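You operate a simulated robot arm through the tools that you are given. There is no shell and no other tool.

Carry out the task below with a simulated two-armed robot. There is one attempt and no reset: what you move stays moved.

Task
Tip the clear beaker into the green; blue gasket into the square tin.
Fine: beaker back, tin lid shut. Set down upright: clear beaker. Where these are worked on the way, their far stop is far enough and under half their travel is too little: tin lid.

It is judged by the outcome, as a careful person would: the job done as asked, and still so three seconds after it is handed in. It fails if anything else is knocked over, pushed out of place, dropped, spilled or broken. A push-on lid holds only when it is set on centred and level and pressed home; a screw cap is set on level and turned clockwise until tight.

Robot
Two 7-joint arms with fingered hands on one trunk that stands fixed in place. Base frame: the origin is at the foot of the trunk, x ahead of it, y to its left, z up; the work surface is at about z = 0.74. Readings come in m, rad, newtons and seconds.
The left shoulder is at [0.057, 0.125, 1.101], the right one opposite. With the tool pointing down near the work surface each hand reaches from about 0.42 to 0.84 m from the base axis, measured 20 degrees to its own side. Payload 4 kg a hand.
Tool frame (each hand has its own): the origin (TCP) lies between the finger pads and is the grasp point; the fingertips stand 0.029 m ahead of it; z points along the fingers, y is the line along which they close. The gripper opens to 0.1 m; its body begins 0.034 m behind the TCP. The gripper is a hand of 5 fingers: y runs from the thumb to the fingers, the wrist lies at [-0.015, -0.105, -0.177] in the tool frame, and closing takes about 1.5 s.
Orientation is told as [roll, pitch, yaw] about the base's x, y, z axes, in that order, counted from this pose: with the fingers straight down and the wrist toward the robot, the tool's x, y and z point along [0, 1, 0], [1, 0, 0] and [0, 0, -1] of the base frame.

Tools
- The arms move only by the tool arm_command. It takes "left_motion", "right_motion" or both (then of equal length, played together; a hand with none holds still); each is a list of rows, each a list of 3 entries, a list of its own where there are three numbers: the shift along the tool's x, y, z in units of 50 mm (1.0 is 50 mm), then the turn, a rotation vector about the tool's x, y, z in units of 5 degrees (1.0 is 5 degrees), then the closure, from 0 (fully open) to 1 (shut). In form: [[[tx, ty, tz], [wx, wy, wz], hand], ...]. A call has 1 to 20 rows; each row shifts and turns the commanded pose from where the row before left it, along the tool's axes as they then stand. A call with a number of a shift or a turn outside -1 to 1 is refused whole. A row lasts 0.2 s, in which the tool goes at most 0.05 m and 0.15 rad; a call with a longer step from one row to the next is refused whole, and so is a gripper value outside its range. Where a pose cannot be reached the arm comes as near as it can. A force on the tool above 90 N (or 10 N above the force at the start of the call, whichever is more), or a blocked arm, ends the call early, and 0.2 s more pass. Each finger travels about 0.045 m/s and halts on what it meets, pressing with about 31 N; the grip force reading is that of the motor and also rises with nothing between the fingers. The clock runs only during rows and for 0.2 s after the last one: add rows that do not move to give the fingers time. It gives the time, the measured TCP pose, the force on the tool (base axes), the opening and the grip force at its end, in the units of the frame above (readings bear some noise), with the torque about the TCP (base axes, N m) and any sound that the robot's microphone picked up.
- Cameras (640 x 400 px; columns grow to the right, rows downward): "scene" is now at [0.1611, -0.0166, 1.253]; the picture's right is [-0.17, -0.99, -0.00], its down [-0.31, 0.05, -0.95] and it looks along [0.93, -0.16, -0.32] (base axes); focal length 214 px, centre (320, 200). "left" rides on the left gripper at [-0.066, -0.086, -0.121] in its tool frame; the picture's right is [-0.76, -0.31, 0.58], its down [0.59, -0.70, 0.40] and it looks along [0.28, 0.64, 0.71] (tool axes); focal length 247 px, centre (320, 200). "right" rides on the right gripper at [0.066, -0.086, -0.121] in its tool frame; the picture's right is [-0.76, 0.31, -0.58], its down [-0.59, -0.70, 0.40] and it looks along [-0.28, 0.64, 0.71] (tool axes); focal length 247 px, centre (320, 200). There is no depth. A picture from a camera that has moved, and an enlarged one, comes with that camera's place and axes in the base frame and with its lens.
- capture(camera): a new picture of that camera. The clock stands still meanwhile.
- lift_body(by): moves the trunk up (or, below 0, down) by that many m; the arms and the scene camera ride with it, the base frame stays. It gives what a move gives, with no picture.
- hand_shape(shape, hand): the hand has 5 fingers and takes this shape, open, in about a second: jaw (thumb against the fingers, like two jaws); tri (thumb and two fingers); tip (a fingertip pinch); poke (one finger out to press); point (the index stretched); flat (the hand flat); cup (the hand cupped); fist (a fist). The gripper value then closes the fingers along that shape, each until it touches; the sizes above hold for jaw. It gives what a move gives, with no picture.
- turn_head(pan, tilt): turns the head with the scene camera to pan (to the left, within 1.396 rad either way) and tilt (down, from -0.506 to 1.204), counted from straight ahead of the robot (the tilt from the chest, where the trunk bows). It gives what a move gives.
- close_up(camera, box): a new picture of the part [left, top, right, bottom] of that camera's present view, enlarged. The clock stands still meanwhile.
- hand_in(): hands the job in; it is judged then, once.

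Nothing tells you positions but the pictures and the camera data. Unless the task says otherwise, let go and move clear before handing in.

The tools are called after "Request:" as a command line: name --argument value ..., lists and objects as JSON in quotes. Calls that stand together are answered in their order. arm_command: Moves the arms, as the interface text tells. Its arguments: {"type":"object","properties":{"left_motion":{"type":"array"},"right_motion":{"type":"array"}},"required":[]} The other tools are called the same way: lift_body (by) moves the trunk up or down; hand_shape (shape, hand) gives the hand a shape; turn_head (pan, tilt) turns the head that bears the scene camera; capture (camera) takes a picture; close_up (camera, box) takes an enlarged picture of a part of a camera's view; hand_in () hands the job in.

At the start:

```text
time_s: 0.0
left_tool_pos: [0.5196, -0.0463, 1.1879]
left_orientation: [-0.001, 0.003, 0.001]
left_wrist_force: [0.4, 0.1, 0.7]
left_torque: [0.01, 0.04, 0.03]
left_opening: 0.1
left_finger_force: 0.0
left_shape: jaw
right_tool_pos: [0.4464, -0.4454, 1.1869]
right_orientation: [0.0, 0.001, -0.001]
right_wrist_force: [0.4, -0.4, -0.2]
right_torque: [-0.01, 0.04, 0.03]
right_opening: 0.0996
right_finger_force: 0.1
right_shape: jaw
trunk travel left (down, up): [-0.3, 0.447]
head pan, tilt (commanded): [-0.171, 0.323]
```

scene: 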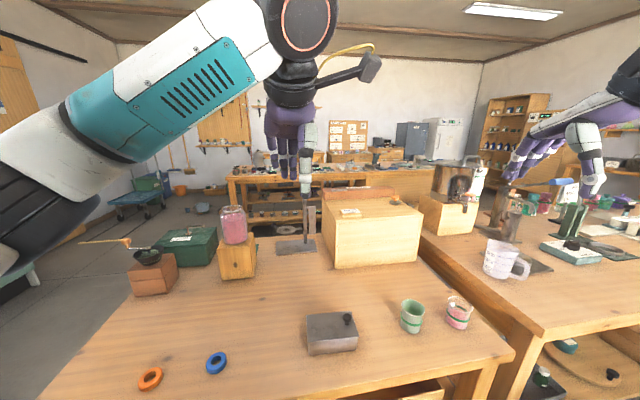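
right: 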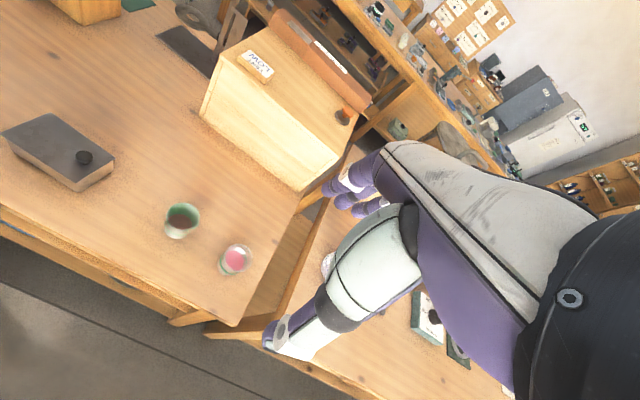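
left: 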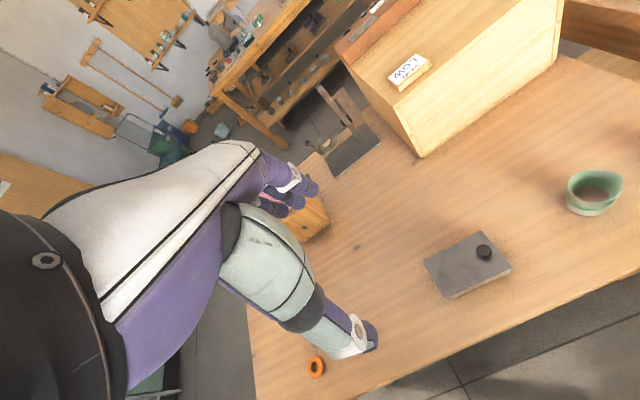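

I see a bench with a grey square tin (lid with black knob), a green cup, a clear beaker with pink contents, a blue gasket and an orange gasket. First I'll take enlarged pictures to understand the tin lid, the beaker and the gasket.

Request:
close_up --camera "scene" --box '[280, 270, 500, 400]'

Request:
close_up --camera "scene" --box '[120, 320, 280, 400]'

Request:
close_up --camera "right" --box '[0, 100, 300, 300]'

Request:
close_up --camera "left" --box '[400, 150, 640, 310]'

```text
2.91 times, centred on (390, 335) of scene
camera zoom: at [0.1611, -0.0166, 1.253], right [-0.17, -0.99, 0.0], down [-0.31, 0.05, -0.95], along [0.93, -0.16, -0.32], focal length 624 px, centre (116, -193)
```

zoom: 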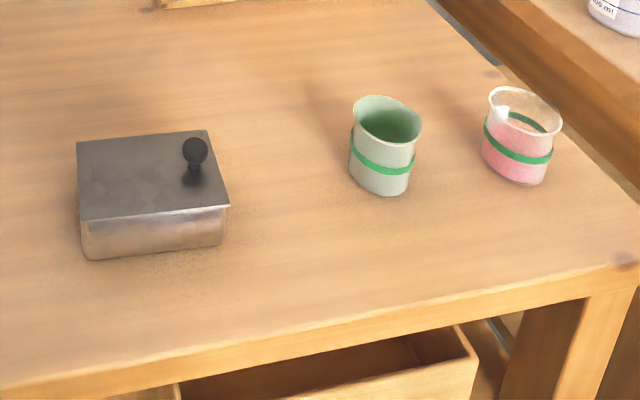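

```text
4.00 times, centred on (200, 360) of scene
camera zoom: at [0.1611, -0.0166, 1.253], right [-0.17, -0.99, 0.0], down [-0.31, 0.05, -0.95], along [0.93, -0.16, -0.32], focal length 858 px, centre (800, -440)
```

zoom: 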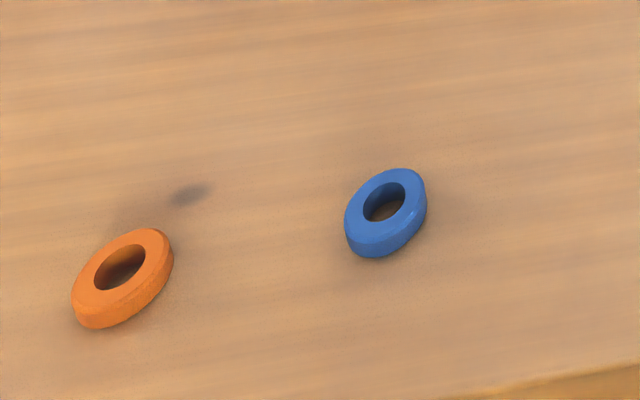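

```text
2.00 times, centred on (150, 200) of right
camera zoom: at [0.3605, -0.3791, 1.3085], right [0.31, -0.76, 0.58], down [-0.7, -0.59, -0.4], along [0.64, -0.28, -0.71], focal length 494 px, centre (660, 200)
```

zoom: 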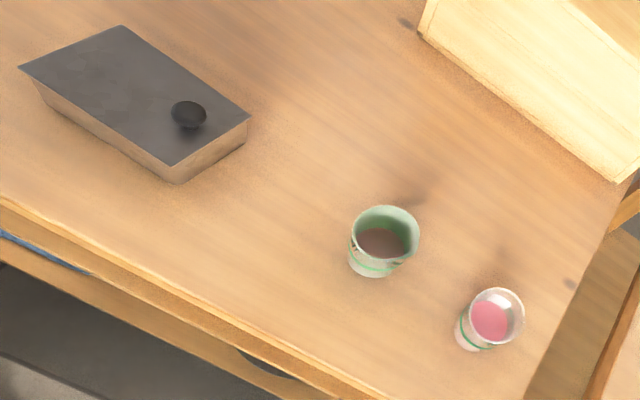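

```text
2.50 times, centred on (520, 230) of left
camera zoom: at [0.4327, -0.11, 1.3072], right [-0.31, -0.76, -0.58], down [-0.7, 0.59, -0.4], along [0.64, 0.28, -0.71], focal length 617 px, centre (-180, 125)
```

zoom: 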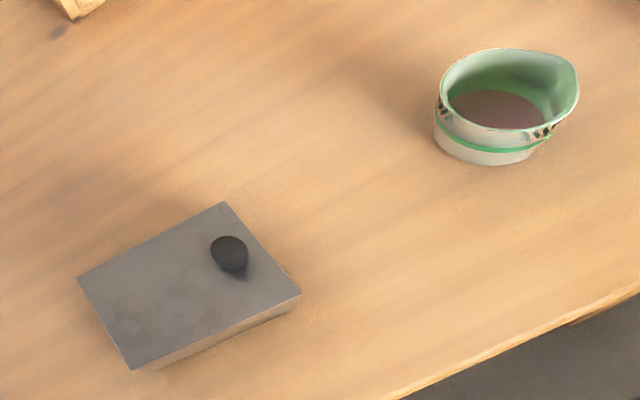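

The tin sits near (0.55, -0.11), the green beaker near (0.54, -0.33), the clear beaker near (0.53, -0.46), and the blue gasket near (0.54, 0.16). I'll tilt the head down for a better look at the lid and the beakers.

Request:
turn_head --pan -0.4 --tilt 0.8

Request:
capture --camera "scene"

```text
time_s: 0.9
left_tool_pos: [0.5193, -0.0458, 1.1869]
left_orientation: [0.001, 0.001, 0.003]
left_wrist_force: [0.3, 1.0, 0.5]
left_torque: [0.02, -0.02, 0.02]
left_opening: 0.0998
left_finger_force: 0.1
left_shape: jaw
right_tool_pos: [0.4454, -0.4452, 1.185]
right_orientation: [0.0, -0.001, -0.001]
right_wrist_force: [-0.6, -0.6, -0.5]
right_torque: [-0.03, 0.04, -0.01]
right_opening: 0.0998
right_finger_force: 0.0
right_shape: jaw
trunk travel left (down, up): [-0.3, 0.447]
head pan, tilt (commanded): [-0.4, 0.799]
```

```text
taken
camera scene: at [0.1436, -0.0321, 1.2108], right [-0.39, -0.92, 0.0], down [-0.66, 0.28, -0.7], along [0.64, -0.27, -0.72], focal length 214 px, centre (320, 200)
```

scene: 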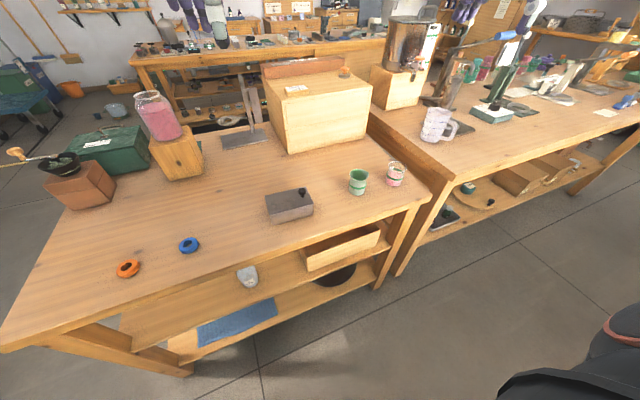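

Request:
close_up --camera "scene" --box '[250, 150, 430, 262]'

Request:
close_up --camera "scene" --box '[330, 150, 420, 206]'

Request:
close_up --camera "scene" --box '[250, 175, 330, 225]'

```text
3.56 times, centred on (340, 206) of scene
camera zoom: at [0.1436, -0.0321, 1.2108], right [-0.39, -0.92, 0.0], down [-0.66, 0.28, -0.7], along [0.64, -0.27, -0.72], focal length 763 px, centre (249, 179)
```

zoom: 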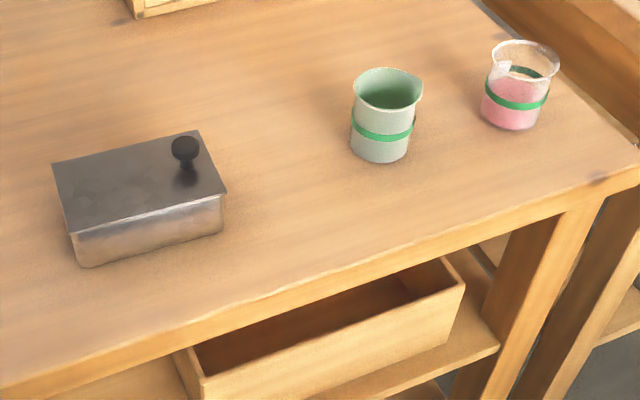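

```text
7.11 times, centred on (375, 178) of scene
camera zoom: at [0.1436, -0.0321, 1.2108], right [-0.39, -0.92, 0.0], down [-0.66, 0.28, -0.7], along [0.64, -0.27, -0.72], focal length 1525 px, centre (-71, 356)
```

zoom: 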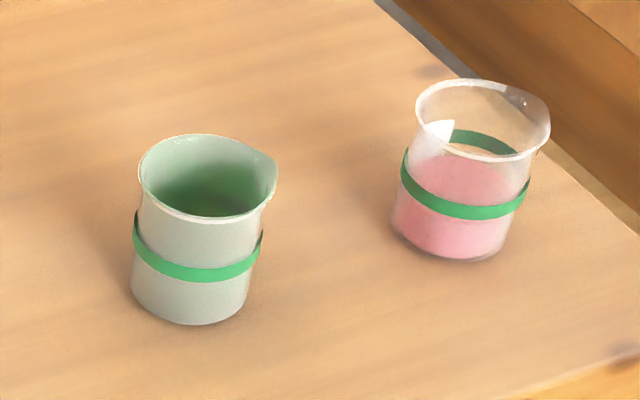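

```text
8.00 times, centred on (290, 200) of scene
camera zoom: at [0.1436, -0.0321, 1.2108], right [-0.39, -0.92, 0.0], down [-0.66, 0.28, -0.7], along [0.64, -0.27, -0.72], focal length 1716 px, centre (560, 200)
```

zoom: 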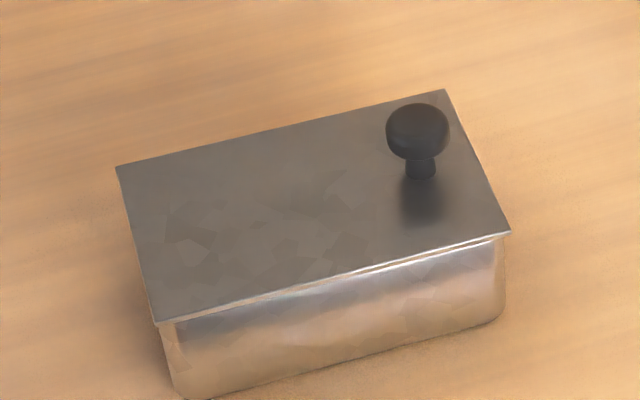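

The lid has its knob mid-depth near its right end; I need to know whether it hinges or slides. I'll zoom hard on the tin and beakers from all three cameras.

Request:
close_up --camera "left" --box '[420, 225, 516, 305]'

Request:
close_up --camera "right" --box '[0, 105, 120, 200]'

Request:
close_up --camera "right" --box '[155, 195, 265, 285]'

Request:
close_up --camera "scene" --box '[380, 155, 412, 191]'

```text
5.00 times, centred on (468, 265) of left
camera zoom: at [0.4327, -0.11, 1.3072], right [-0.31, -0.76, -0.58], down [-0.7, 0.59, -0.4], along [0.64, 0.28, -0.71], focal length 1235 px, centre (-420, -125)
```

zoom: 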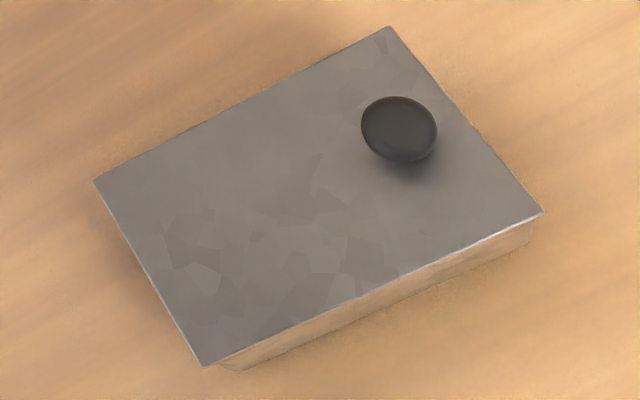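

```text
4.21 times, centred on (60, 152) of right
camera zoom: at [0.3605, -0.3791, 1.3085], right [0.31, -0.76, 0.58], down [-0.7, -0.59, -0.4], along [0.64, -0.28, -0.71], focal length 1040 px, centre (1415, 400)
```

zoom: 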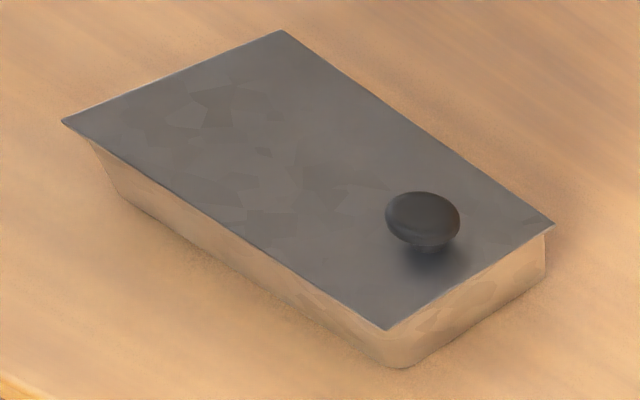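

```text
4.44 times, centred on (210, 240) of right
camera zoom: at [0.3605, -0.3791, 1.3085], right [0.31, -0.76, 0.58], down [-0.7, -0.59, -0.4], along [0.64, -0.28, -0.71], focal length 1098 px, centre (809, 22)
```

zoom: 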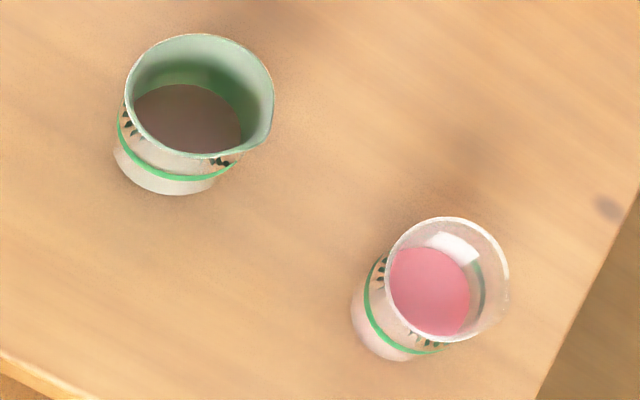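

```text
11.11 times, centred on (396, 173) of scene
camera zoom: at [0.1436, -0.0321, 1.2108], right [-0.39, -0.92, 0.0], down [-0.66, 0.28, -0.7], along [0.64, -0.27, -0.72], focal length 2383 px, centre (-524, 500)
```

zoom: 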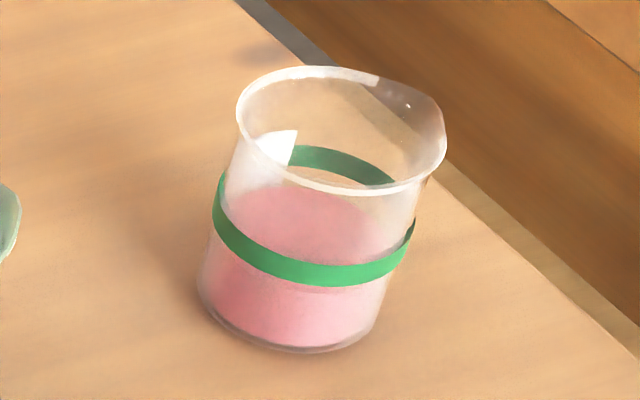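

Request:
close_up --camera "right" --box '[160, 198, 208, 243]'

Request:
close_up --camera "right" --box '[212, 238, 262, 285]'

Request:
close_up --camera "left" --box '[560, 160, 630, 220]'

Request:
close_up --camera "scene" --box '[340, 160, 378, 200]'

```text
8.89 times, centred on (184, 220) of right
camera zoom: at [0.3605, -0.3791, 1.3085], right [0.31, -0.76, 0.58], down [-0.7, -0.59, -0.4], along [0.64, -0.28, -0.71], focal length 2195 px, centre (1529, 18)
```

zoom: 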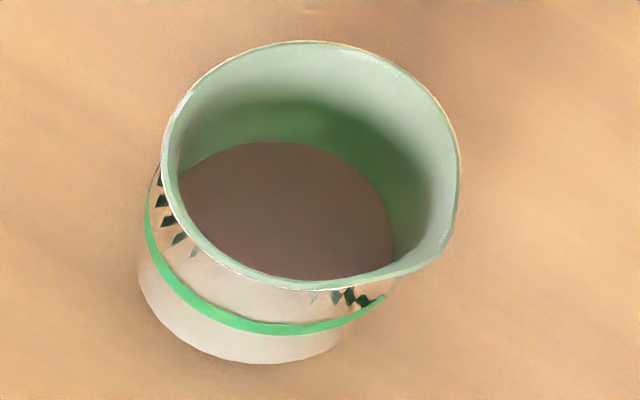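

```text
8.51 times, centred on (237, 262) of right
camera zoom: at [0.3605, -0.3791, 1.3085], right [0.31, -0.76, 0.58], down [-0.7, -0.59, -0.4], along [0.64, -0.28, -0.71], focal length 2102 px, centre (1026, -323)
```

zoom: 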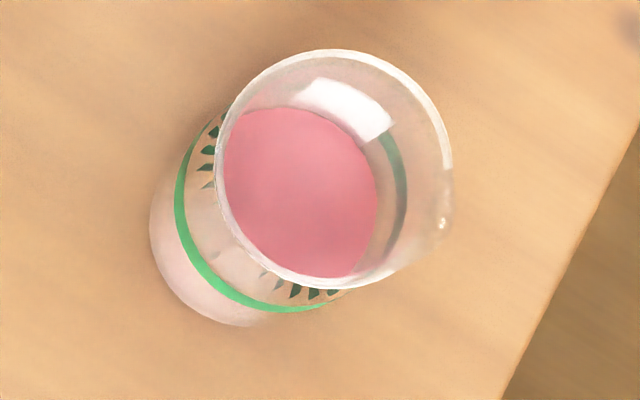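

```text
6.67 times, centred on (595, 190) of left
camera zoom: at [0.4327, -0.11, 1.3072], right [-0.31, -0.76, -0.58], down [-0.7, 0.59, -0.4], along [0.64, 0.28, -0.71], focal length 1646 px, centre (-1513, 267)
```

zoom: 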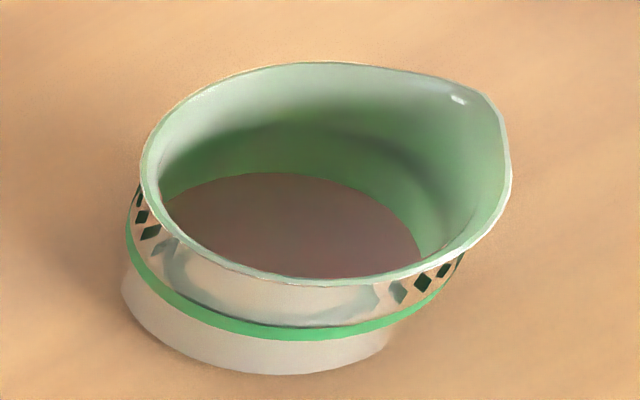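

```text
10.00 times, centred on (359, 180) of scene
camera zoom: at [0.1436, -0.0321, 1.2108], right [-0.39, -0.92, 0.0], down [-0.66, 0.28, -0.7], along [0.64, -0.27, -0.72], focal length 2145 px, centre (-70, 400)
```

zoom: 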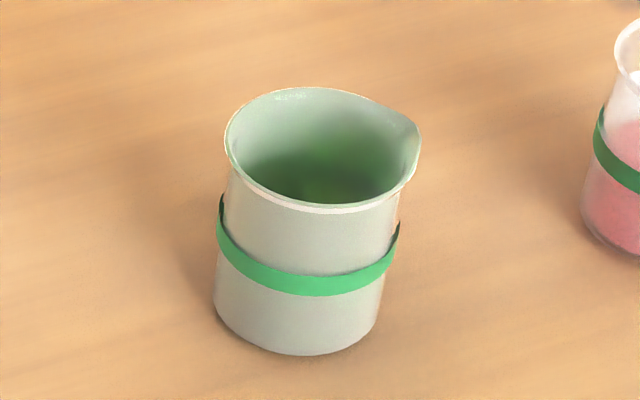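

Both beakers have their spouts facing -y, and the green one is essentially empty. Next I'll look at the hand itself to judge its finger widths for the grasp.

Request:
turn_head --pan -0.9 --tilt 0.15

Request:
capture --camera "scene"

```text
time_s: 1.9
left_tool_pos: [0.5174, -0.0465, 1.1864]
left_orientation: [0.001, 0.001, 0.002]
left_wrist_force: [-0.1, 0.1, 0.9]
left_torque: [-0.03, 0.01, -0.01]
left_opening: 0.0998
left_finger_force: 0.1
left_shape: jaw
right_tool_pos: [0.4449, -0.4446, 1.186]
right_orientation: [0.0, -0.002, 0.002]
right_wrist_force: [0.5, -0.5, -0.5]
right_torque: [0.02, -0.01, -0.02]
right_opening: 0.0999
right_finger_force: 0.0
right_shape: jaw
trunk travel left (down, up): [-0.3, 0.447]
head pan, tilt (commanded): [-0.901, 0.15]
```

```text
taken
camera scene: at [0.1269, -0.0734, 1.269], right [-0.78, -0.62, 0.0], down [-0.09, 0.12, -0.99], along [0.61, -0.77, -0.15], focal length 214 px, centre (320, 200)
```

scene: 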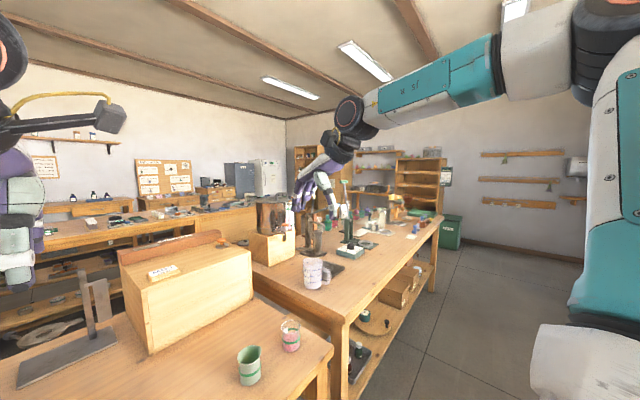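

Request:
close_up --camera "scene" --box '[270, 90, 390, 240]'

Request:
close_up --camera "right" --box '[230, 120, 470, 370]'

```text
2.67 times, centred on (330, 165) of scene
camera zoom: at [0.1269, -0.0734, 1.269], right [-0.78, -0.62, 0.0], down [-0.09, 0.12, -0.99], along [0.61, -0.77, -0.15], focal length 572 px, centre (293, 293)
```

zoom: 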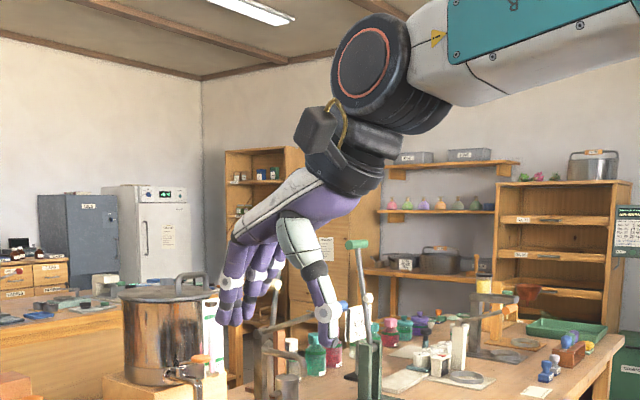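

```text
1.60 times, centred on (350, 245) of right
camera zoom: at [0.3605, -0.3791, 1.3086], right [0.31, -0.76, 0.58], down [-0.7, -0.59, -0.4], along [0.64, -0.28, -0.71], focal length 395 px, centre (272, 128)
```

zoom: 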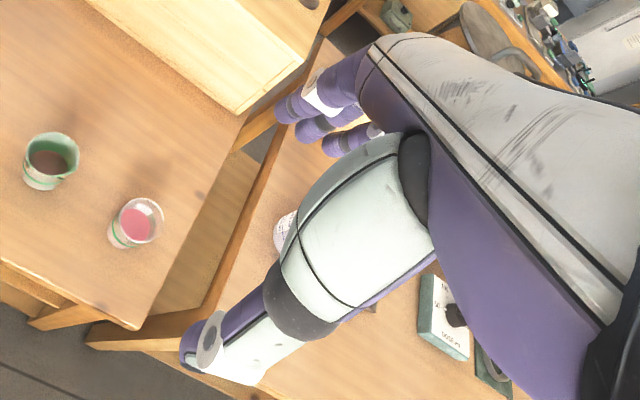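

The hand is humanlike: palm angled about 30° to the fingers. I'll test the pouring posture with the empty right hand in free air (first yaw it so the thumb is to the left), and move the left hand out to its own side meanwhile.

Request:
arm_command --right_motion '[[[0, 0, 0], [0, 0, 1], 0], [[0, 0, 0], [0, 0, 1], 0], [[0, 0, 0], [0, 0, 1], 0], [[0, 0, 0], [0, 0, 1], 0], [[0, 0, 0], [0, 0, 1], 0], [[0, 0, 0], [0, 0, 1], 0], [[0, 0, 0], [0, 0, 1], 0], [[0, 0, 0], [0, 0, 1], 0], [[0, 0, 0], [0, 0, 1], 0], [[0, 0, 0], [0, 0, 1], 0], [[0, 0, 0], [0, 0, 1], 0], [[0, 0, 0], [0, 0, 1], 0], [[0, 0, 0], [0, 0, 1], 0], [[0, 0, 0], [0, 0, 1], 0], [[0, 0, 0], [0, 0, 1], 0], [[0, 0, 0], [0, 0, 1], 0], [[0, 0, 0], [0, 0, 1], 0], [[0, 0, 0], [0, 0, 1], 0], [[0, 0, 0], [0, 0, 0], 0]]' --left_motion '[[[0.6, 0, 0], [0, 0, 0], 0], [[0.6, 0, 0], [0, 0, 0], 0], [[0.6, 0, 0], [0, 0, 0], 0], [[0.6, 0, 0], [0, 0, 0], 0], [[0.6, 0, 0], [0, 0, 0], 0], [[0.6, 0, 0], [0, 0, 0], 0], [[0.4, 0, 0], [0, 0, 0], 0], [[0, 0, 0], [0, 0, 0], 0], [[0, 0, 0], [0, 0, 0], 0], [[0, 0, 0], [0, 0, 0], 0], [[0, 0, 0], [0, 0, 0], 0], [[0, 0, 0], [0, 0, 0], 0], [[0, 0, 0], [0, 0, 0], 0], [[0, 0, 0], [0, 0, 0], 0], [[0, 0, 0], [0, 0, 0], 0], [[0, 0, 0], [0, 0, 0], 0], [[0, 0, 0], [0, 0, 0], 0], [[0, 0, 0], [0, 0, 0], 0], [[0, 0, 0], [0, 0, 0], 0]]'

```text
time_s: 6.0
left_tool_pos: [0.5179, 0.1544, 1.1863]
left_orientation: [-0.002, 0.002, 0.001]
left_wrist_force: [-0.1, -0.2, -0.6]
left_torque: [-0.01, -0.01, 0.03]
left_opening: 0.0997
left_finger_force: 0.1
left_shape: jaw
right_tool_pos: [0.3949, -0.7875, 1.1172]
right_orientation: [0.008, 0.08, -1.375]
right_wrist_force: [0.0, 0.1, 0.6]
right_torque: [0.05, 0.01, 0.0]
right_opening: 0.0995
right_finger_force: 0.0
right_shape: jaw
right hand out of reach, approached as far as the arm can: row 1, 2, 3, 4, 5, 6, 7, 8, 9, 10, 11, 12, 13, 14, 15, 16, 17, 18
trunk travel left (down, up): [-0.3, 0.447]
head pan, tilt (commanded): [-0.901, 0.15]
```

The yaw to -90° at that height ran out of reach and pulled the hand out to the right. I'll try moving it left and down in this orientation to see whether it becomes reachable nearer the workspace.

Request:
arm_command --right_motion '[[[0, -0.6, 0.6], [0, 0, 0], 0], [[0, -0.6, 0.6], [0, 0, 0], 0], [[0, -0.6, 0.6], [0, 0, 0], 0], [[0, -0.6, 0.6], [0, 0, 0], 0], [[0, 0, 0], [0, 0, 0], 0]]'

```text
time_s: 7.2
left_tool_pos: [0.5182, 0.1547, 1.1855]
left_orientation: [-0.001, 0.0, 0.001]
left_wrist_force: [-1.2, -0.6, 0.0]
left_torque: [0.01, -0.04, 0.01]
left_opening: 0.1
left_finger_force: 0.2
left_shape: jaw
right_tool_pos: [0.3738, -0.8016, 1.0858]
right_orientation: [0.003, 0.084, -1.426]
right_wrist_force: [1.1, 0.0, 0.0]
right_torque: [0.02, 0.02, 0.01]
right_opening: 0.0997
right_finger_force: 0.0
right_shape: jaw
right hand out of reach, approached as far as the arm can: row 1, 2, 3, 4
trunk travel left (down, up): [-0.3, 0.447]
head pan, tilt (commanded): [-0.901, 0.15]
```

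Request:
arm_command --right_motion '[[[0, 0, 0], [0, 0, -1], 0], [[0, 0, 0], [0, 0, -1], 0], [[0, 0, 0], [0, 0, -1], 0], [[0, 0, 0], [0, 0, -1], 0], [[0, 0, 0], [0, 0, -1], 0], [[0, 0, 0], [0, 0, -1], 0], [[0, 0, 0], [0, 0, -1], 0], [[0, 0, 0], [0, 0, -1], 0], [[0, 0, 0], [0, 0, -1], 0], [[0, 0, 0], [0, 0, -1], 0], [[0, 0, 0], [0, 0, -1], 0], [[0, 0, 0], [0, 0, -1], 0], [[0, 0, 0], [0, 0, -1], 0], [[0, 0, 0], [0, 0, -1], 0], [[0, 0, 0], [0, 0, -1], 0], [[0, 0, 0], [0, 0, -1], 0], [[0, 0, 0], [0, 0, 0], 0]]'

```text
time_s: 10.8
left_tool_pos: [0.5202, 0.1537, 1.1861]
left_orientation: [0.001, 0.002, 0.0]
left_wrist_force: [0.4, 0.1, -0.4]
left_torque: [0.0, 0.02, -0.01]
left_opening: 0.0997
left_finger_force: 0.3
left_shape: jaw
right_tool_pos: [0.3755, -0.7792, 1.0732]
right_orientation: [0.079, 0.013, -0.029]
right_wrist_force: [0.0, 0.2, 0.8]
right_torque: [0.0, 0.01, 0.05]
right_opening: 0.1001
right_finger_force: 0.0
right_shape: jaw
right hand out of reach, approached as far as the arm can: row 14, 15, 16
trunk travel left (down, up): [-0.3, 0.447]
head pan, tilt (commanded): [-0.901, 0.15]
```

Each call starts from the measured pose. I'll bring the right hand back to the workspace in the nominal orientation.

Request:
arm_command --right_motion '[[[0.8, 0.25, 0], [0, 0, 0], 0], [[0.8, 0.25, 0], [0, 0, 0], 0], [[0.8, 0.25, 0], [0, 0, 0], 0], [[0.8, 0.25, 0], [0, 0, 0], 0], [[0.8, 0.25, 0], [0, 0, 0], 0], [[0.8, 0.25, 0], [0, 0, 0], 0], [[0.8, 0.25, 0], [0, 0, 0], 0], [[0.8, 0.25, 0], [0, 0, 0], 0], [[0, 0, 0], [0, 0, 0], 0]]'

```text
time_s: 12.8
left_tool_pos: [0.5182, 0.1552, 1.1859]
left_orientation: [-0.001, 0.0, 0.002]
left_wrist_force: [0.8, 0.2, 0.1]
left_torque: [0.04, 0.05, 0.01]
left_opening: 0.0997
left_finger_force: 0.0
left_shape: jaw
right_tool_pos: [0.5824, -0.6241, 1.1527]
right_orientation: [0.082, 0.014, -0.026]
right_wrist_force: [-0.2, 0.5, -1.3]
right_torque: [0.04, 0.04, 0.01]
right_opening: 0.0998
right_finger_force: 0.1
right_shape: jaw
right hand out of reach, approached as far as the arm can: row 1, 2, 3, 4, 5, 6, 7, 8
trunk travel left (down, up): [-0.3, 0.447]
head pan, tilt (commanded): [-0.901, 0.15]
```

Request:
arm_command --right_motion '[[[0.7, -0.4, 0.4], [0, 0, 0], 0], [[0.7, -0.4, 0.4], [0, 0, 0], 0], [[0.7, -0.4, 0.4], [0, 0, 0], 0], [[0.7, -0.4, 0.4], [0, 0, 0], 0], [[0.7, -0.2, 0.4], [0, 0, 0], 0], [[0, 0, 0], [0, 0, 0], 0]]'

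Request:
capture --camera "scene"

```text
time_s: 14.2
left_tool_pos: [0.5182, 0.1555, 1.1856]
left_orientation: [0.0, -0.001, 0.002]
left_wrist_force: [0.2, 0.7, 0.9]
left_torque: [-0.01, -0.03, -0.01]
left_opening: 0.0997
left_finger_force: 0.0
left_shape: jaw
right_tool_pos: [0.6271, -0.5846, 1.1418]
right_orientation: [0.081, 0.012, -0.029]
right_wrist_force: [-0.6, 0.3, -0.8]
right_torque: [0.0, 0.02, 0.02]
right_opening: 0.0995
right_finger_force: 0.1
right_shape: jaw
right hand out of reach, approached as far as the arm can: row 1, 2, 3, 4, 5
trunk travel left (down, up): [-0.3, 0.447]
head pan, tilt (commanded): [-0.901, 0.15]
```

```text
taken
camera scene: at [0.1267, -0.0735, 1.2691], right [-0.78, -0.62, 0.0], down [-0.09, 0.12, -0.99], along [0.61, -0.77, -0.15], focal length 214 px, centre (320, 200)
```

scene: 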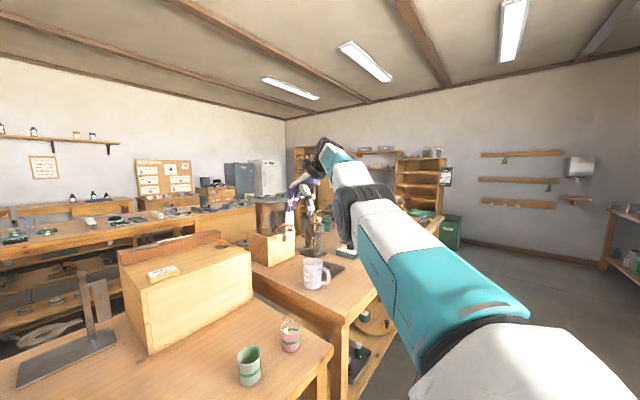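

The right arm has straightened out nearly to its limit. I'll pull it directly back toward its shoulder to bend the elbow again.

Request:
arm_command --right_motion '[[[0.6, -0.6, 0.3], [0, 0, 0], 0], [[0.6, -0.6, 0.3], [0, 0, 0], 0], [[0.6, -0.6, 0.3], [0, 0, 0], 0], [[0.6, -0.6, 0.3], [0, 0, 0], 0], [[0.6, -0.6, 0.3], [0, 0, 0], 0], [[0.6, -0.6, 0.3], [0, 0, 0], 0], [[0.6, -0.6, 0.3], [0, 0, 0], 0], [[0.6, -0.6, 0.3], [0, 0, 0], 0], [[0, 0, 0], [0, 0, 0], 0]]'

```text
time_s: 16.1
left_tool_pos: [0.5185, 0.1547, 1.1862]
left_orientation: [0.0, 0.003, 0.003]
left_wrist_force: [0.3, -0.2, -0.5]
left_torque: [-0.01, -0.01, 0.01]
left_opening: 0.0996
left_finger_force: 0.1
left_shape: jaw
right_tool_pos: [0.6327, -0.5732, 1.1504]
right_orientation: [0.078, 0.013, -0.029]
right_wrist_force: [0.5, -0.2, 0.1]
right_torque: [-0.03, 0.02, 0.0]
right_opening: 0.0998
right_finger_force: 0.0
right_shape: jaw
right hand out of reach, approached as far as the arm can: row 1, 2, 3, 4, 5, 6, 7, 8
trunk travel left (down, up): [-0.3, 0.447]
head pan, tilt (commanded): [-0.901, 0.15]
```

Request:
arm_command --right_motion '[[[0, 0, 0.6], [0, 0, 0], 0], [[0, 0, 0.6], [0, 0, 0], 0], [[0, 0, 0.6], [0, 0, 0], 0], [[0, 0, 0.6], [0, 0, 0], 0], [[0, 0, 0], [0, 0, 0], 0]]'

```text
time_s: 17.4
left_tool_pos: [0.5184, 0.155, 1.1852]
left_orientation: [0.001, 0.001, 0.003]
left_wrist_force: [-1.0, 0.1, -0.3]
left_torque: [0.02, -0.03, 0.01]
left_opening: 0.0997
left_finger_force: 0.1
left_shape: jaw
right_tool_pos: [0.6563, -0.5894, 1.0603]
right_orientation: [0.079, 0.01, -0.028]
right_wrist_force: [0.2, 0.3, -0.3]
right_torque: [0.01, -0.03, -0.01]
right_opening: 0.1001
right_finger_force: 0.1
right_shape: jaw
right hand out of reach, approached as far as the arm can: row 1, 2, 3, 4
trunk travel left (down, up): [-0.3, 0.447]
head pan, tilt (commanded): [-0.901, 0.15]
```

Request:
turn_head --pan -0.9 --tilt 0.45

Request:
capture --camera "scene"

Request:
capture --camera "right"

Request:
capture --camera "left"

```text
time_s: 18.1
left_tool_pos: [0.5175, 0.1552, 1.1854]
left_orientation: [0.0, 0.002, 0.001]
left_wrist_force: [0.1, -0.7, -0.6]
left_torque: [0.03, 0.0, -0.02]
left_opening: 0.0996
left_finger_force: 0.0
left_shape: jaw
right_tool_pos: [0.6557, -0.5893, 1.0592]
right_orientation: [0.079, 0.01, -0.027]
right_wrist_force: [-1.0, -0.1, -0.2]
right_torque: [-0.02, -0.04, 0.02]
right_opening: 0.1
right_finger_force: 0.1
right_shape: jaw
trunk travel left (down, up): [-0.3, 0.447]
head pan, tilt (commanded): [-0.901, 0.45]
```

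```text
taken
camera scene: at [0.1264, -0.0727, 1.2412], right [-0.78, -0.62, 0.0], down [-0.27, 0.34, -0.9], along [0.56, -0.71, -0.43], focal length 214 px, centre (320, 200)
```

scene: 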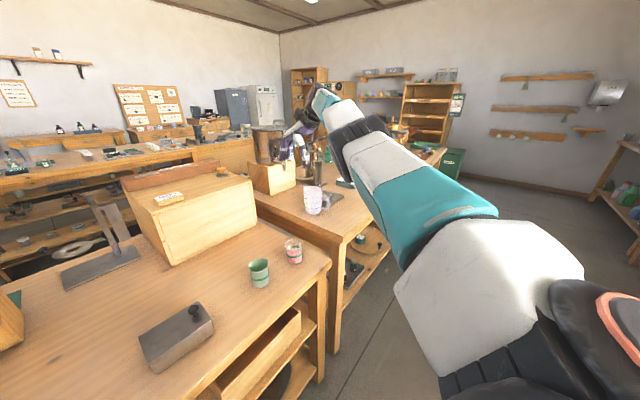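

```text
taken
camera right: at [0.5732, -0.5303, 1.1872], right [0.29, -0.81, 0.51], down [-0.72, -0.54, -0.44], along [0.63, -0.24, -0.74], focal length 247 px, centre (320, 200)
```

right: 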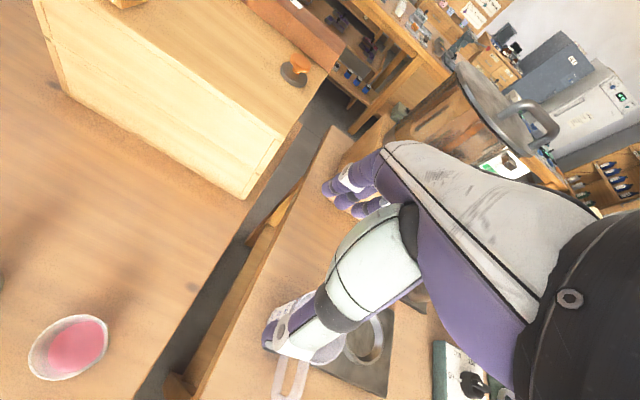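

```text
taken
camera left: at [0.4327, 0.0909, 1.3069], right [-0.31, -0.76, -0.58], down [-0.7, 0.59, -0.4], along [0.64, 0.28, -0.71], focal length 247 px, centre (320, 200)
```

left: 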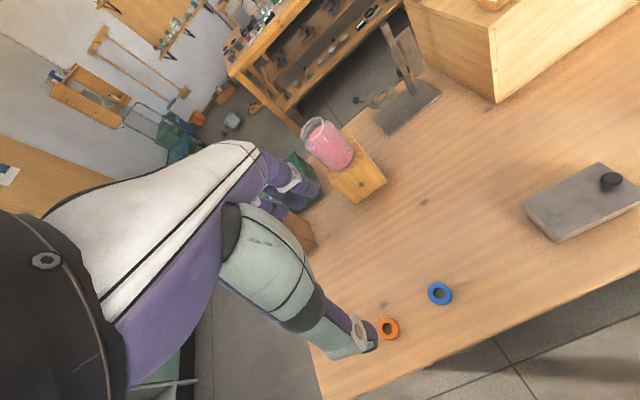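

Request:
arm_command --right_motion '[[[0, 0, -0.8], [0, 0, 0], 0], [[0, 0, -0.8], [0, 0, 0], 0], [[0, 0, -0.8], [0, 0, 0], 0], [[0, 0, -0.8], [0, 0, 0], 0], [[0, -0.8, 0], [0, 0, 0], 0], [[0, -0.8, 0], [0, 0, 0], 0], [[0, -0.8, 0], [0, 0, 0], 0], [[0, -0.8, 0], [0, 0, 0], 0], [[0, 0, 0], [0, 0, 0], 0]]'

```text
time_s: 20.1
left_tool_pos: [0.519, 0.1552, 1.1854]
left_orientation: [-0.001, 0.002, 0.002]
left_wrist_force: [0.5, 0.4, -0.5]
left_torque: [0.0, 0.01, 0.03]
left_opening: 0.0996
left_finger_force: 0.0
left_shape: jaw
right_tool_pos: [0.4582, -0.5679, 1.17]
right_orientation: [0.079, 0.013, -0.027]
right_wrist_force: [-0.7, 0.2, -0.6]
right_torque: [-0.02, 0.01, -0.01]
right_opening: 0.0998
right_finger_force: 0.1
right_shape: jaw
right hand out of reach, approached as far as the arm can: row 1, 2, 3, 4
trunk travel left (down, up): [-0.3, 0.447]
head pan, tilt (commanded): [-0.901, 0.45]
```

The elbow bent again. I'll bring the hand back to about (0.45, -0.42) and level its orientation.

Request:
arm_command --right_motion '[[[0.7, 0, 0], [0, -0.3, 0], 0], [[0.7, 0, 0], [0, -0.3, 0], 0], [[0.7, 0, 0], [0, -0.3, 0], 0], [[0.7, 0, 0], [0, 0, -0.3], 0], [[0, 0, 0], [0, 0, 0], 0]]'

Request:
capture --camera "scene"

```text
time_s: 21.4
left_tool_pos: [0.519, 0.1548, 1.1866]
left_orientation: [0.0, 0.003, 0.003]
left_wrist_force: [0.4, 0.2, -0.2]
left_torque: [-0.01, 0.0, -0.03]
left_opening: 0.0998
left_finger_force: 0.1
left_shape: jaw
right_tool_pos: [0.4643, -0.428, 1.1764]
right_orientation: [0.002, 0.011, -0.002]
right_wrist_force: [-0.6, 0.4, 0.2]
right_torque: [-0.02, 0.0, 0.0]
right_opening: 0.0996
right_finger_force: 0.1
right_shape: jaw
trunk travel left (down, up): [-0.3, 0.447]
head pan, tilt (commanded): [-0.901, 0.45]
```

```text
taken
camera scene: at [0.1262, -0.0728, 1.2412], right [-0.78, -0.62, 0.0], down [-0.27, 0.34, -0.9], along [0.56, -0.71, -0.44], focal length 214 px, centre (320, 200)
```

scene: 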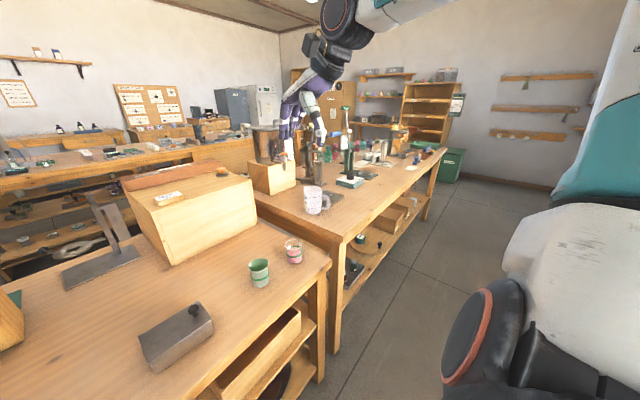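

Now I'll test the natural "handshake" route instead: lower to z≈0.97, then pitch the fingers up toward forward while watching for reach warnings.

Request:
arm_command --right_motion '[[[0.12, 0.24, 0.8], [0, 0, 0], 0], [[0.12, 0.24, 0.8], [0, 0, 0], 0], [[0.12, 0.24, 0.8], [0, 0, 0], 0], [[0.12, 0.24, 0.8], [0, 0, 0], 0], [[0.12, 0.24, 0.8], [0, 0, 0], 0], [[0, 0, 0], [-1, 0, 0], 0], [[0, 0, 0], [-1, 0, 0], 0], [[0, 0, 0], [-1, 0, 0], 0], [[0, 0, 0], [-1, 0, 0], 0], [[0, 0, 0], [-1, 0, 0], 0], [[0, 0, 0], [-1, 0, 0], 0], [[0, 0, 0], [-1, 0, 0], 0], [[0, 0, 0], [-1, 0, 0], 0], [[0, 0, 0], [-1, 0, 0], 0], [[0, 0, 0], [-1, 0, 0], 0], [[0, 0, 0], [-1, 0, 0], 0], [[0, 0, 0], [-1, 0, 0], 0], [[0, 0, 0], [0, 0, 0], 0]]'

```text
time_s: 25.1
left_tool_pos: [0.5182, 0.1553, 1.187]
left_orientation: [0.001, 0.001, 0.002]
left_wrist_force: [-0.5, 0.0, -0.6]
left_torque: [0.01, -0.01, 0.0]
left_opening: 0.0998
left_finger_force: 0.1
left_shape: jaw
right_tool_pos: [0.5209, -0.3964, 0.9759]
right_orientation: [0.004, -1.038, -0.006]
right_wrist_force: [-0.2, 0.3, 0.3]
right_torque: [-0.02, 0.02, 0.0]
right_opening: 0.0996
right_finger_force: 0.1
right_shape: jaw
trunk travel left (down, up): [-0.3, 0.447]
head pan, tilt (commanded): [-0.901, 0.45]
```

Request:
arm_command --right_motion '[[[0, 0, 0], [0, 0, 1], 0], [[0, 0, 0], [0, 0, 1], 0], [[0, 0, 0], [0, 0, 1], 0], [[0, 0, 0], [0, 0, 1], 0], [[0, 0, 0], [0, 0, 1], 0], [[0, 0, 0], [0, 0, 1], 0], [[0, 0, 0], [0, 0, 1], 0], [[0, 0, 0], [0, 0, 1], 0], [[0, 0, 0], [0, 0, 1], 0], [[0, 0, 0], [0, 0, 0], 0]]'

```text
time_s: 27.4
left_tool_pos: [0.5188, 0.1555, 1.1851]
left_orientation: [-0.001, 0.001, 0.001]
left_wrist_force: [0.2, 1.0, -0.5]
left_torque: [0.02, 0.0, 0.01]
left_opening: 0.0999
left_finger_force: 0.0
left_shape: jaw
right_tool_pos: [0.5211, -0.3963, 0.9745]
right_orientation: [0.873, -0.652, -1.103]
right_wrist_force: [-0.5, 0.4, 0.1]
right_torque: [0.02, 0.03, 0.0]
right_opening: 0.1
right_finger_force: 0.2
right_shape: jaw
trunk travel left (down, up): [-0.3, 0.447]
head pan, tilt (commanded): [-0.901, 0.45]
```

Half the roll worked with no reach warnings; continuing the remaining 45°.

Request:
arm_command --right_motion '[[[0, 0, 0], [0, 0, 1], 0], [[0, 0, 0], [0, 0, 1], 0], [[0, 0, 0], [0, 0, 1], 0], [[0, 0, 0], [0, 0, 1], 0], [[0, 0, 0], [0, 0, 1], 0], [[0, 0, 0], [0, 0, 1], 0], [[0, 0, 0], [0, 0, 1], 0], [[0, 0, 0], [0, 0, 1], 0], [[0, 0, 0], [0, 0, 1], 0], [[0, 0, 0], [0, 0, 0], 0]]'

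Request:
capture --camera "scene"

Request:
capture --camera "right"

```text
time_s: 29.6
left_tool_pos: [0.5187, 0.155, 1.187]
left_orientation: [0.0, 0.002, 0.003]
left_wrist_force: [0.5, -0.6, 0.0]
left_torque: [0.0, 0.02, 0.01]
left_opening: 0.0997
left_finger_force: 0.1
left_shape: jaw
right_tool_pos: [0.5216, -0.3965, 0.9749]
right_orientation: [1.036, 0.002, -1.574]
right_wrist_force: [0.2, -0.6, -0.1]
right_torque: [0.02, 0.0, 0.02]
right_opening: 0.0999
right_finger_force: 0.0
right_shape: jaw
trunk travel left (down, up): [-0.3, 0.447]
head pan, tilt (commanded): [-0.901, 0.45]
```

```text
taken
camera scene: at [0.1262, -0.0727, 1.2412], right [-0.78, -0.62, 0.0], down [-0.27, 0.34, -0.9], along [0.56, -0.71, -0.44], focal length 214 px, centre (320, 200)
```

scene: 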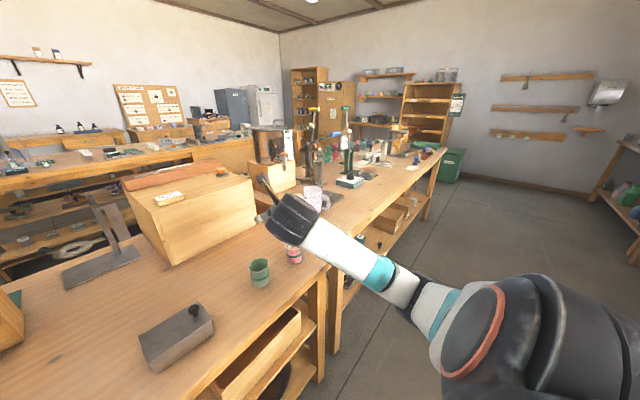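

```text
taken
camera right: at [0.4511, -0.3109, 1.0944], right [-0.88, -0.3, -0.36], down [0.04, 0.7, -0.71], along [0.47, -0.64, -0.61], focal length 247 px, centre (320, 200)
```

right: 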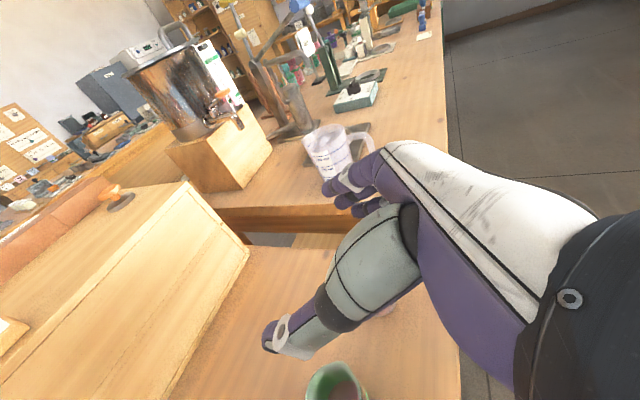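

The handshake posture works. Now I'll test the pouring tip in the air near the pour place: shift left, then tip toward -y (spout side).

Request:
arm_command --right_motion '[[[0, -0.65, 0], [0, 0, 0], 0], [[0, -0.65, 0], [0, 0, 0], 0], [[0, -0.65, 0], [0, 0, 0], 0], [[0, -0.65, 0], [0, 0, 0], 0], [[0, 0, 0], [0.5, 0, 0.866], 0], [[0, 0, 0], [0.5, 0, 0.866], 0], [[0, 0, 0], [0.5, 0, 0.866], 0], [[0, 0, 0], [0.5, 0, 0.866], 0], [[0, 0, 0], [0.5, 0, 0.866], 0], [[0, 0, 0], [0.5, 0, 0.866], 0], [[0, 0, 0], [0.5, 0, 0.866], 0], [[0, 0, 0], [0.5, 0, 0.866], 0], [[0, 0, 0], [0.5, 0, 0.866], 0], [[0, 0, 0], [0.5, 0, 0.866], 0], [[0, 0, 0], [0, 0, 0], 0]]'

```text
time_s: 32.8
left_tool_pos: [0.519, 0.1544, 1.1859]
left_orientation: [0.001, 0.002, -0.002]
left_wrist_force: [-0.3, 0.5, 0.5]
left_torque: [-0.03, 0.01, 0.01]
left_opening: 0.0997
left_finger_force: 0.2
left_shape: jaw
right_tool_pos: [0.5218, -0.268, 0.9764]
right_orientation: [1.03, 0.875, -1.586]
right_wrist_force: [0.3, -0.4, 0.0]
right_torque: [-0.01, 0.0, -0.02]
right_opening: 0.0999
right_finger_force: 0.0
right_shape: jaw
trunk travel left (down, up): [-0.3, 0.447]
head pan, tilt (commanded): [-0.901, 0.45]
```

50° of tip reached without trouble; I'll continue to about 115°.

Request:
arm_command --right_motion '[[[0, 0, 0], [0.5, 0, 0.866], 0], [[0, 0, 0], [0.5, 0, 0.866], 0], [[0, 0, 0], [0.5, 0, 0.866], 0], [[0, 0, 0], [0.5, 0, 0.866], 0], [[0, 0, 0], [0.5, 0, 0.866], 0], [[0, 0, 0], [0.5, 0, 0.866], 0], [[0, 0, 0], [0.5, 0, 0.866], 0], [[0, 0, 0], [0.5, 0, 0.866], 0], [[0, 0, 0], [0.5, 0, 0.866], 0], [[0, 0, 0], [0.5, 0, 0.866], 0], [[0, 0, 0], [0.5, 0, 0.866], 0], [[0, 0, 0], [0.5, 0, 0.866], 0], [[0, 0, 0], [0.5, 0, 0.866], 0], [[0, 0, 0], [0, 0, 0], 0]]'

Request:
turn_head --pan -0.5 --tilt 0.6

Request:
capture --camera "scene"

Request:
capture --camera "right"

```text
time_s: 35.8
left_tool_pos: [0.5202, 0.1555, 1.1857]
left_orientation: [-0.001, 0.001, 0.002]
left_wrist_force: [0.7, 0.9, 0.9]
left_torque: [-0.01, 0.01, 0.04]
left_opening: 0.0997
left_finger_force: 0.0
left_shape: jaw
right_tool_pos: [0.5607, -0.34, 0.9411]
right_orientation: [-2.07, 1.219, 1.592]
right_wrist_force: [-1.2, -0.3, 0.5]
right_torque: [-0.01, 0.0, 0.05]
right_opening: 0.0999
right_finger_force: 0.1
right_shape: jaw
right hand out of reach, approached as far as the arm can: row 1, 2, 3, 4, 5, 6, 7
trunk travel left (down, up): [-0.3, 0.447]
head pan, tilt (commanded): [-0.901, 0.45]
```

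```text
time_s: 36.6
left_tool_pos: [0.5189, 0.156, 1.1863]
left_orientation: [-0.001, 0.002, 0.002]
left_wrist_force: [0.2, -0.1, 0.8]
left_torque: [0.03, 0.01, 0.0]
left_opening: 0.0998
left_finger_force: 0.0
left_shape: jaw
right_tool_pos: [0.5609, -0.3403, 0.9424]
right_orientation: [-2.072, 1.223, 1.585]
right_wrist_force: [-0.7, -0.4, -0.3]
right_torque: [-0.02, -0.04, 0.02]
right_opening: 0.0997
right_finger_force: 0.0
right_shape: jaw
trunk travel left (down, up): [-0.3, 0.447]
head pan, tilt (commanded): [-0.499, 0.6]
```

```text
taken
camera scene: at [0.1469, -0.0429, 1.2276], right [-0.48, -0.88, 0.0], down [-0.5, 0.27, -0.82], along [0.72, -0.4, -0.57], focal length 214 px, centre (320, 200)
```

scene: 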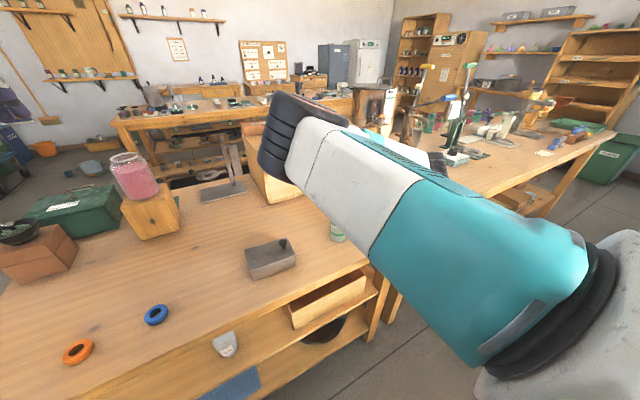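

```text
taken
camera right: at [0.488, -0.479, 0.984], right [-0.88, 0.45, -0.16], down [0.06, 0.43, 0.9], along [0.48, 0.78, -0.4], focal length 247 px, centre (320, 200)
```

right: 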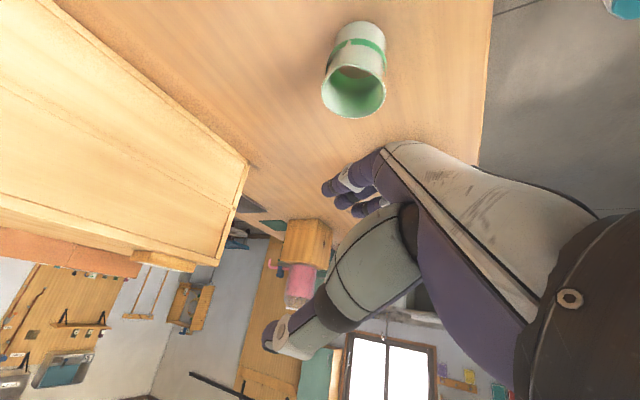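

There was a stretch (about 50–85° of tip) where the arm couldn't follow and drifted. I'll reverse from this configuration to see whether this branch is continuous.

Request:
arm_command --right_motion '[[[0, 0, 0], [-0.5, 0, -0.866], 0], [[0, 0, 0], [-0.5, 0, -0.866], 0], [[0, 0, 0], [-0.5, 0, -0.866], 0], [[0, 0, 0], [-0.5, 0, -0.866], 0], [[0, 0, 0], [-0.5, 0, -0.866], 0], [[0, 0, 0], [-0.5, 0, -0.866], 0], [[0, 0, 0], [-0.5, 0, -0.866], 0], [[0, 0, 0], [-0.5, 0, -0.866], 0], [[0, 0, 0], [-0.5, 0, -0.866], 0], [[0, 0, 0], [-0.5, 0, -0.866], 0], [[0, 0, 0], [0, 0, 0], 0]]'

```text
time_s: 39.0
left_tool_pos: [0.5178, 0.1548, 1.1864]
left_orientation: [0.001, 0.001, 0.002]
left_wrist_force: [-0.9, 0.1, 0.7]
left_torque: [0.01, -0.01, 0.01]
left_opening: 0.0996
left_finger_force: 0.1
left_shape: jaw
right_tool_pos: [0.5596, -0.3395, 0.9405]
right_orientation: [1.032, 1.046, -1.587]
right_wrist_force: [-1.4, -0.3, 0.3]
right_torque: [0.01, -0.04, 0.02]
right_opening: 0.0999
right_finger_force: 0.0
right_shape: jaw
trunk travel left (down, up): [-0.3, 0.447]
head pan, tilt (commanded): [-0.499, 0.6]
```

Request:
arm_command --right_motion '[[[0, 0, 0], [-0.5, 0, -0.866], 0], [[0, 0, 0], [-0.5, 0, -0.866], 0], [[0, 0, 0], [-0.5, 0, -0.866], 0], [[0, 0, 0], [-0.5, 0, -0.866], 0], [[0, 0, 0], [-0.5, 0, -0.866], 0], [[0, 0, 0], [-0.5, 0, -0.866], 0], [[0, 0, 0], [-0.5, 0, -0.866], 0], [[0, 0, 0], [-0.5, 0, -0.866], 0], [[0, 0, 0], [-0.5, 0, -0.866], 0], [[0, 0, 0], [-0.5, 0, -0.866], 0], [[0, 0, 0], [-0.5, 0, -0.866], 0], [[0, 0, 0], [-0.5, 0, -0.866], 0], [[0, 0, 0], [0, 0, 0], 0]]'

Request:
capture --camera "scene"

```text
time_s: 41.8
left_tool_pos: [0.5183, 0.1551, 1.1867]
left_orientation: [-0.001, 0.002, 0.002]
left_wrist_force: [0.3, -0.7, 0.6]
left_torque: [0.03, -0.03, 0.0]
left_opening: 0.0995
left_finger_force: 0.0
left_shape: jaw
right_tool_pos: [0.5624, -0.3812, 0.9419]
right_orientation: [1.041, -0.002, -1.572]
right_wrist_force: [0.3, 0.0, 0.3]
right_torque: [0.02, 0.0, 0.03]
right_opening: 0.1
right_finger_force: 0.0
right_shape: jaw
right hand out of reach, approached as far as the arm can: row 8, 9, 10, 11, 12
trunk travel left (down, up): [-0.3, 0.447]
head pan, tilt (commanded): [-0.499, 0.6]
```

```text
taken
camera scene: at [0.1469, -0.0428, 1.2276], right [-0.48, -0.88, 0.0], down [-0.5, 0.27, -0.82], along [0.72, -0.39, -0.57], focal length 214 px, centre (320, 200)
```

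scene: 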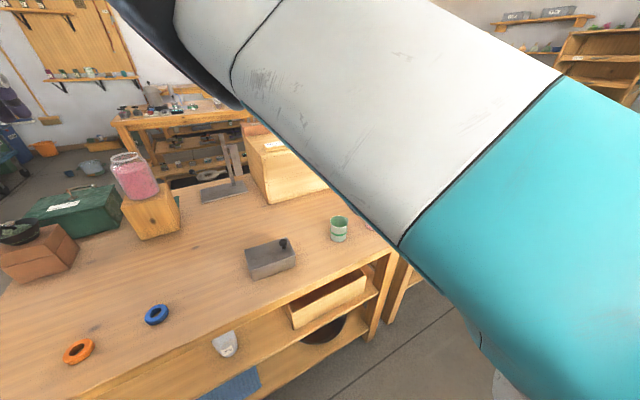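

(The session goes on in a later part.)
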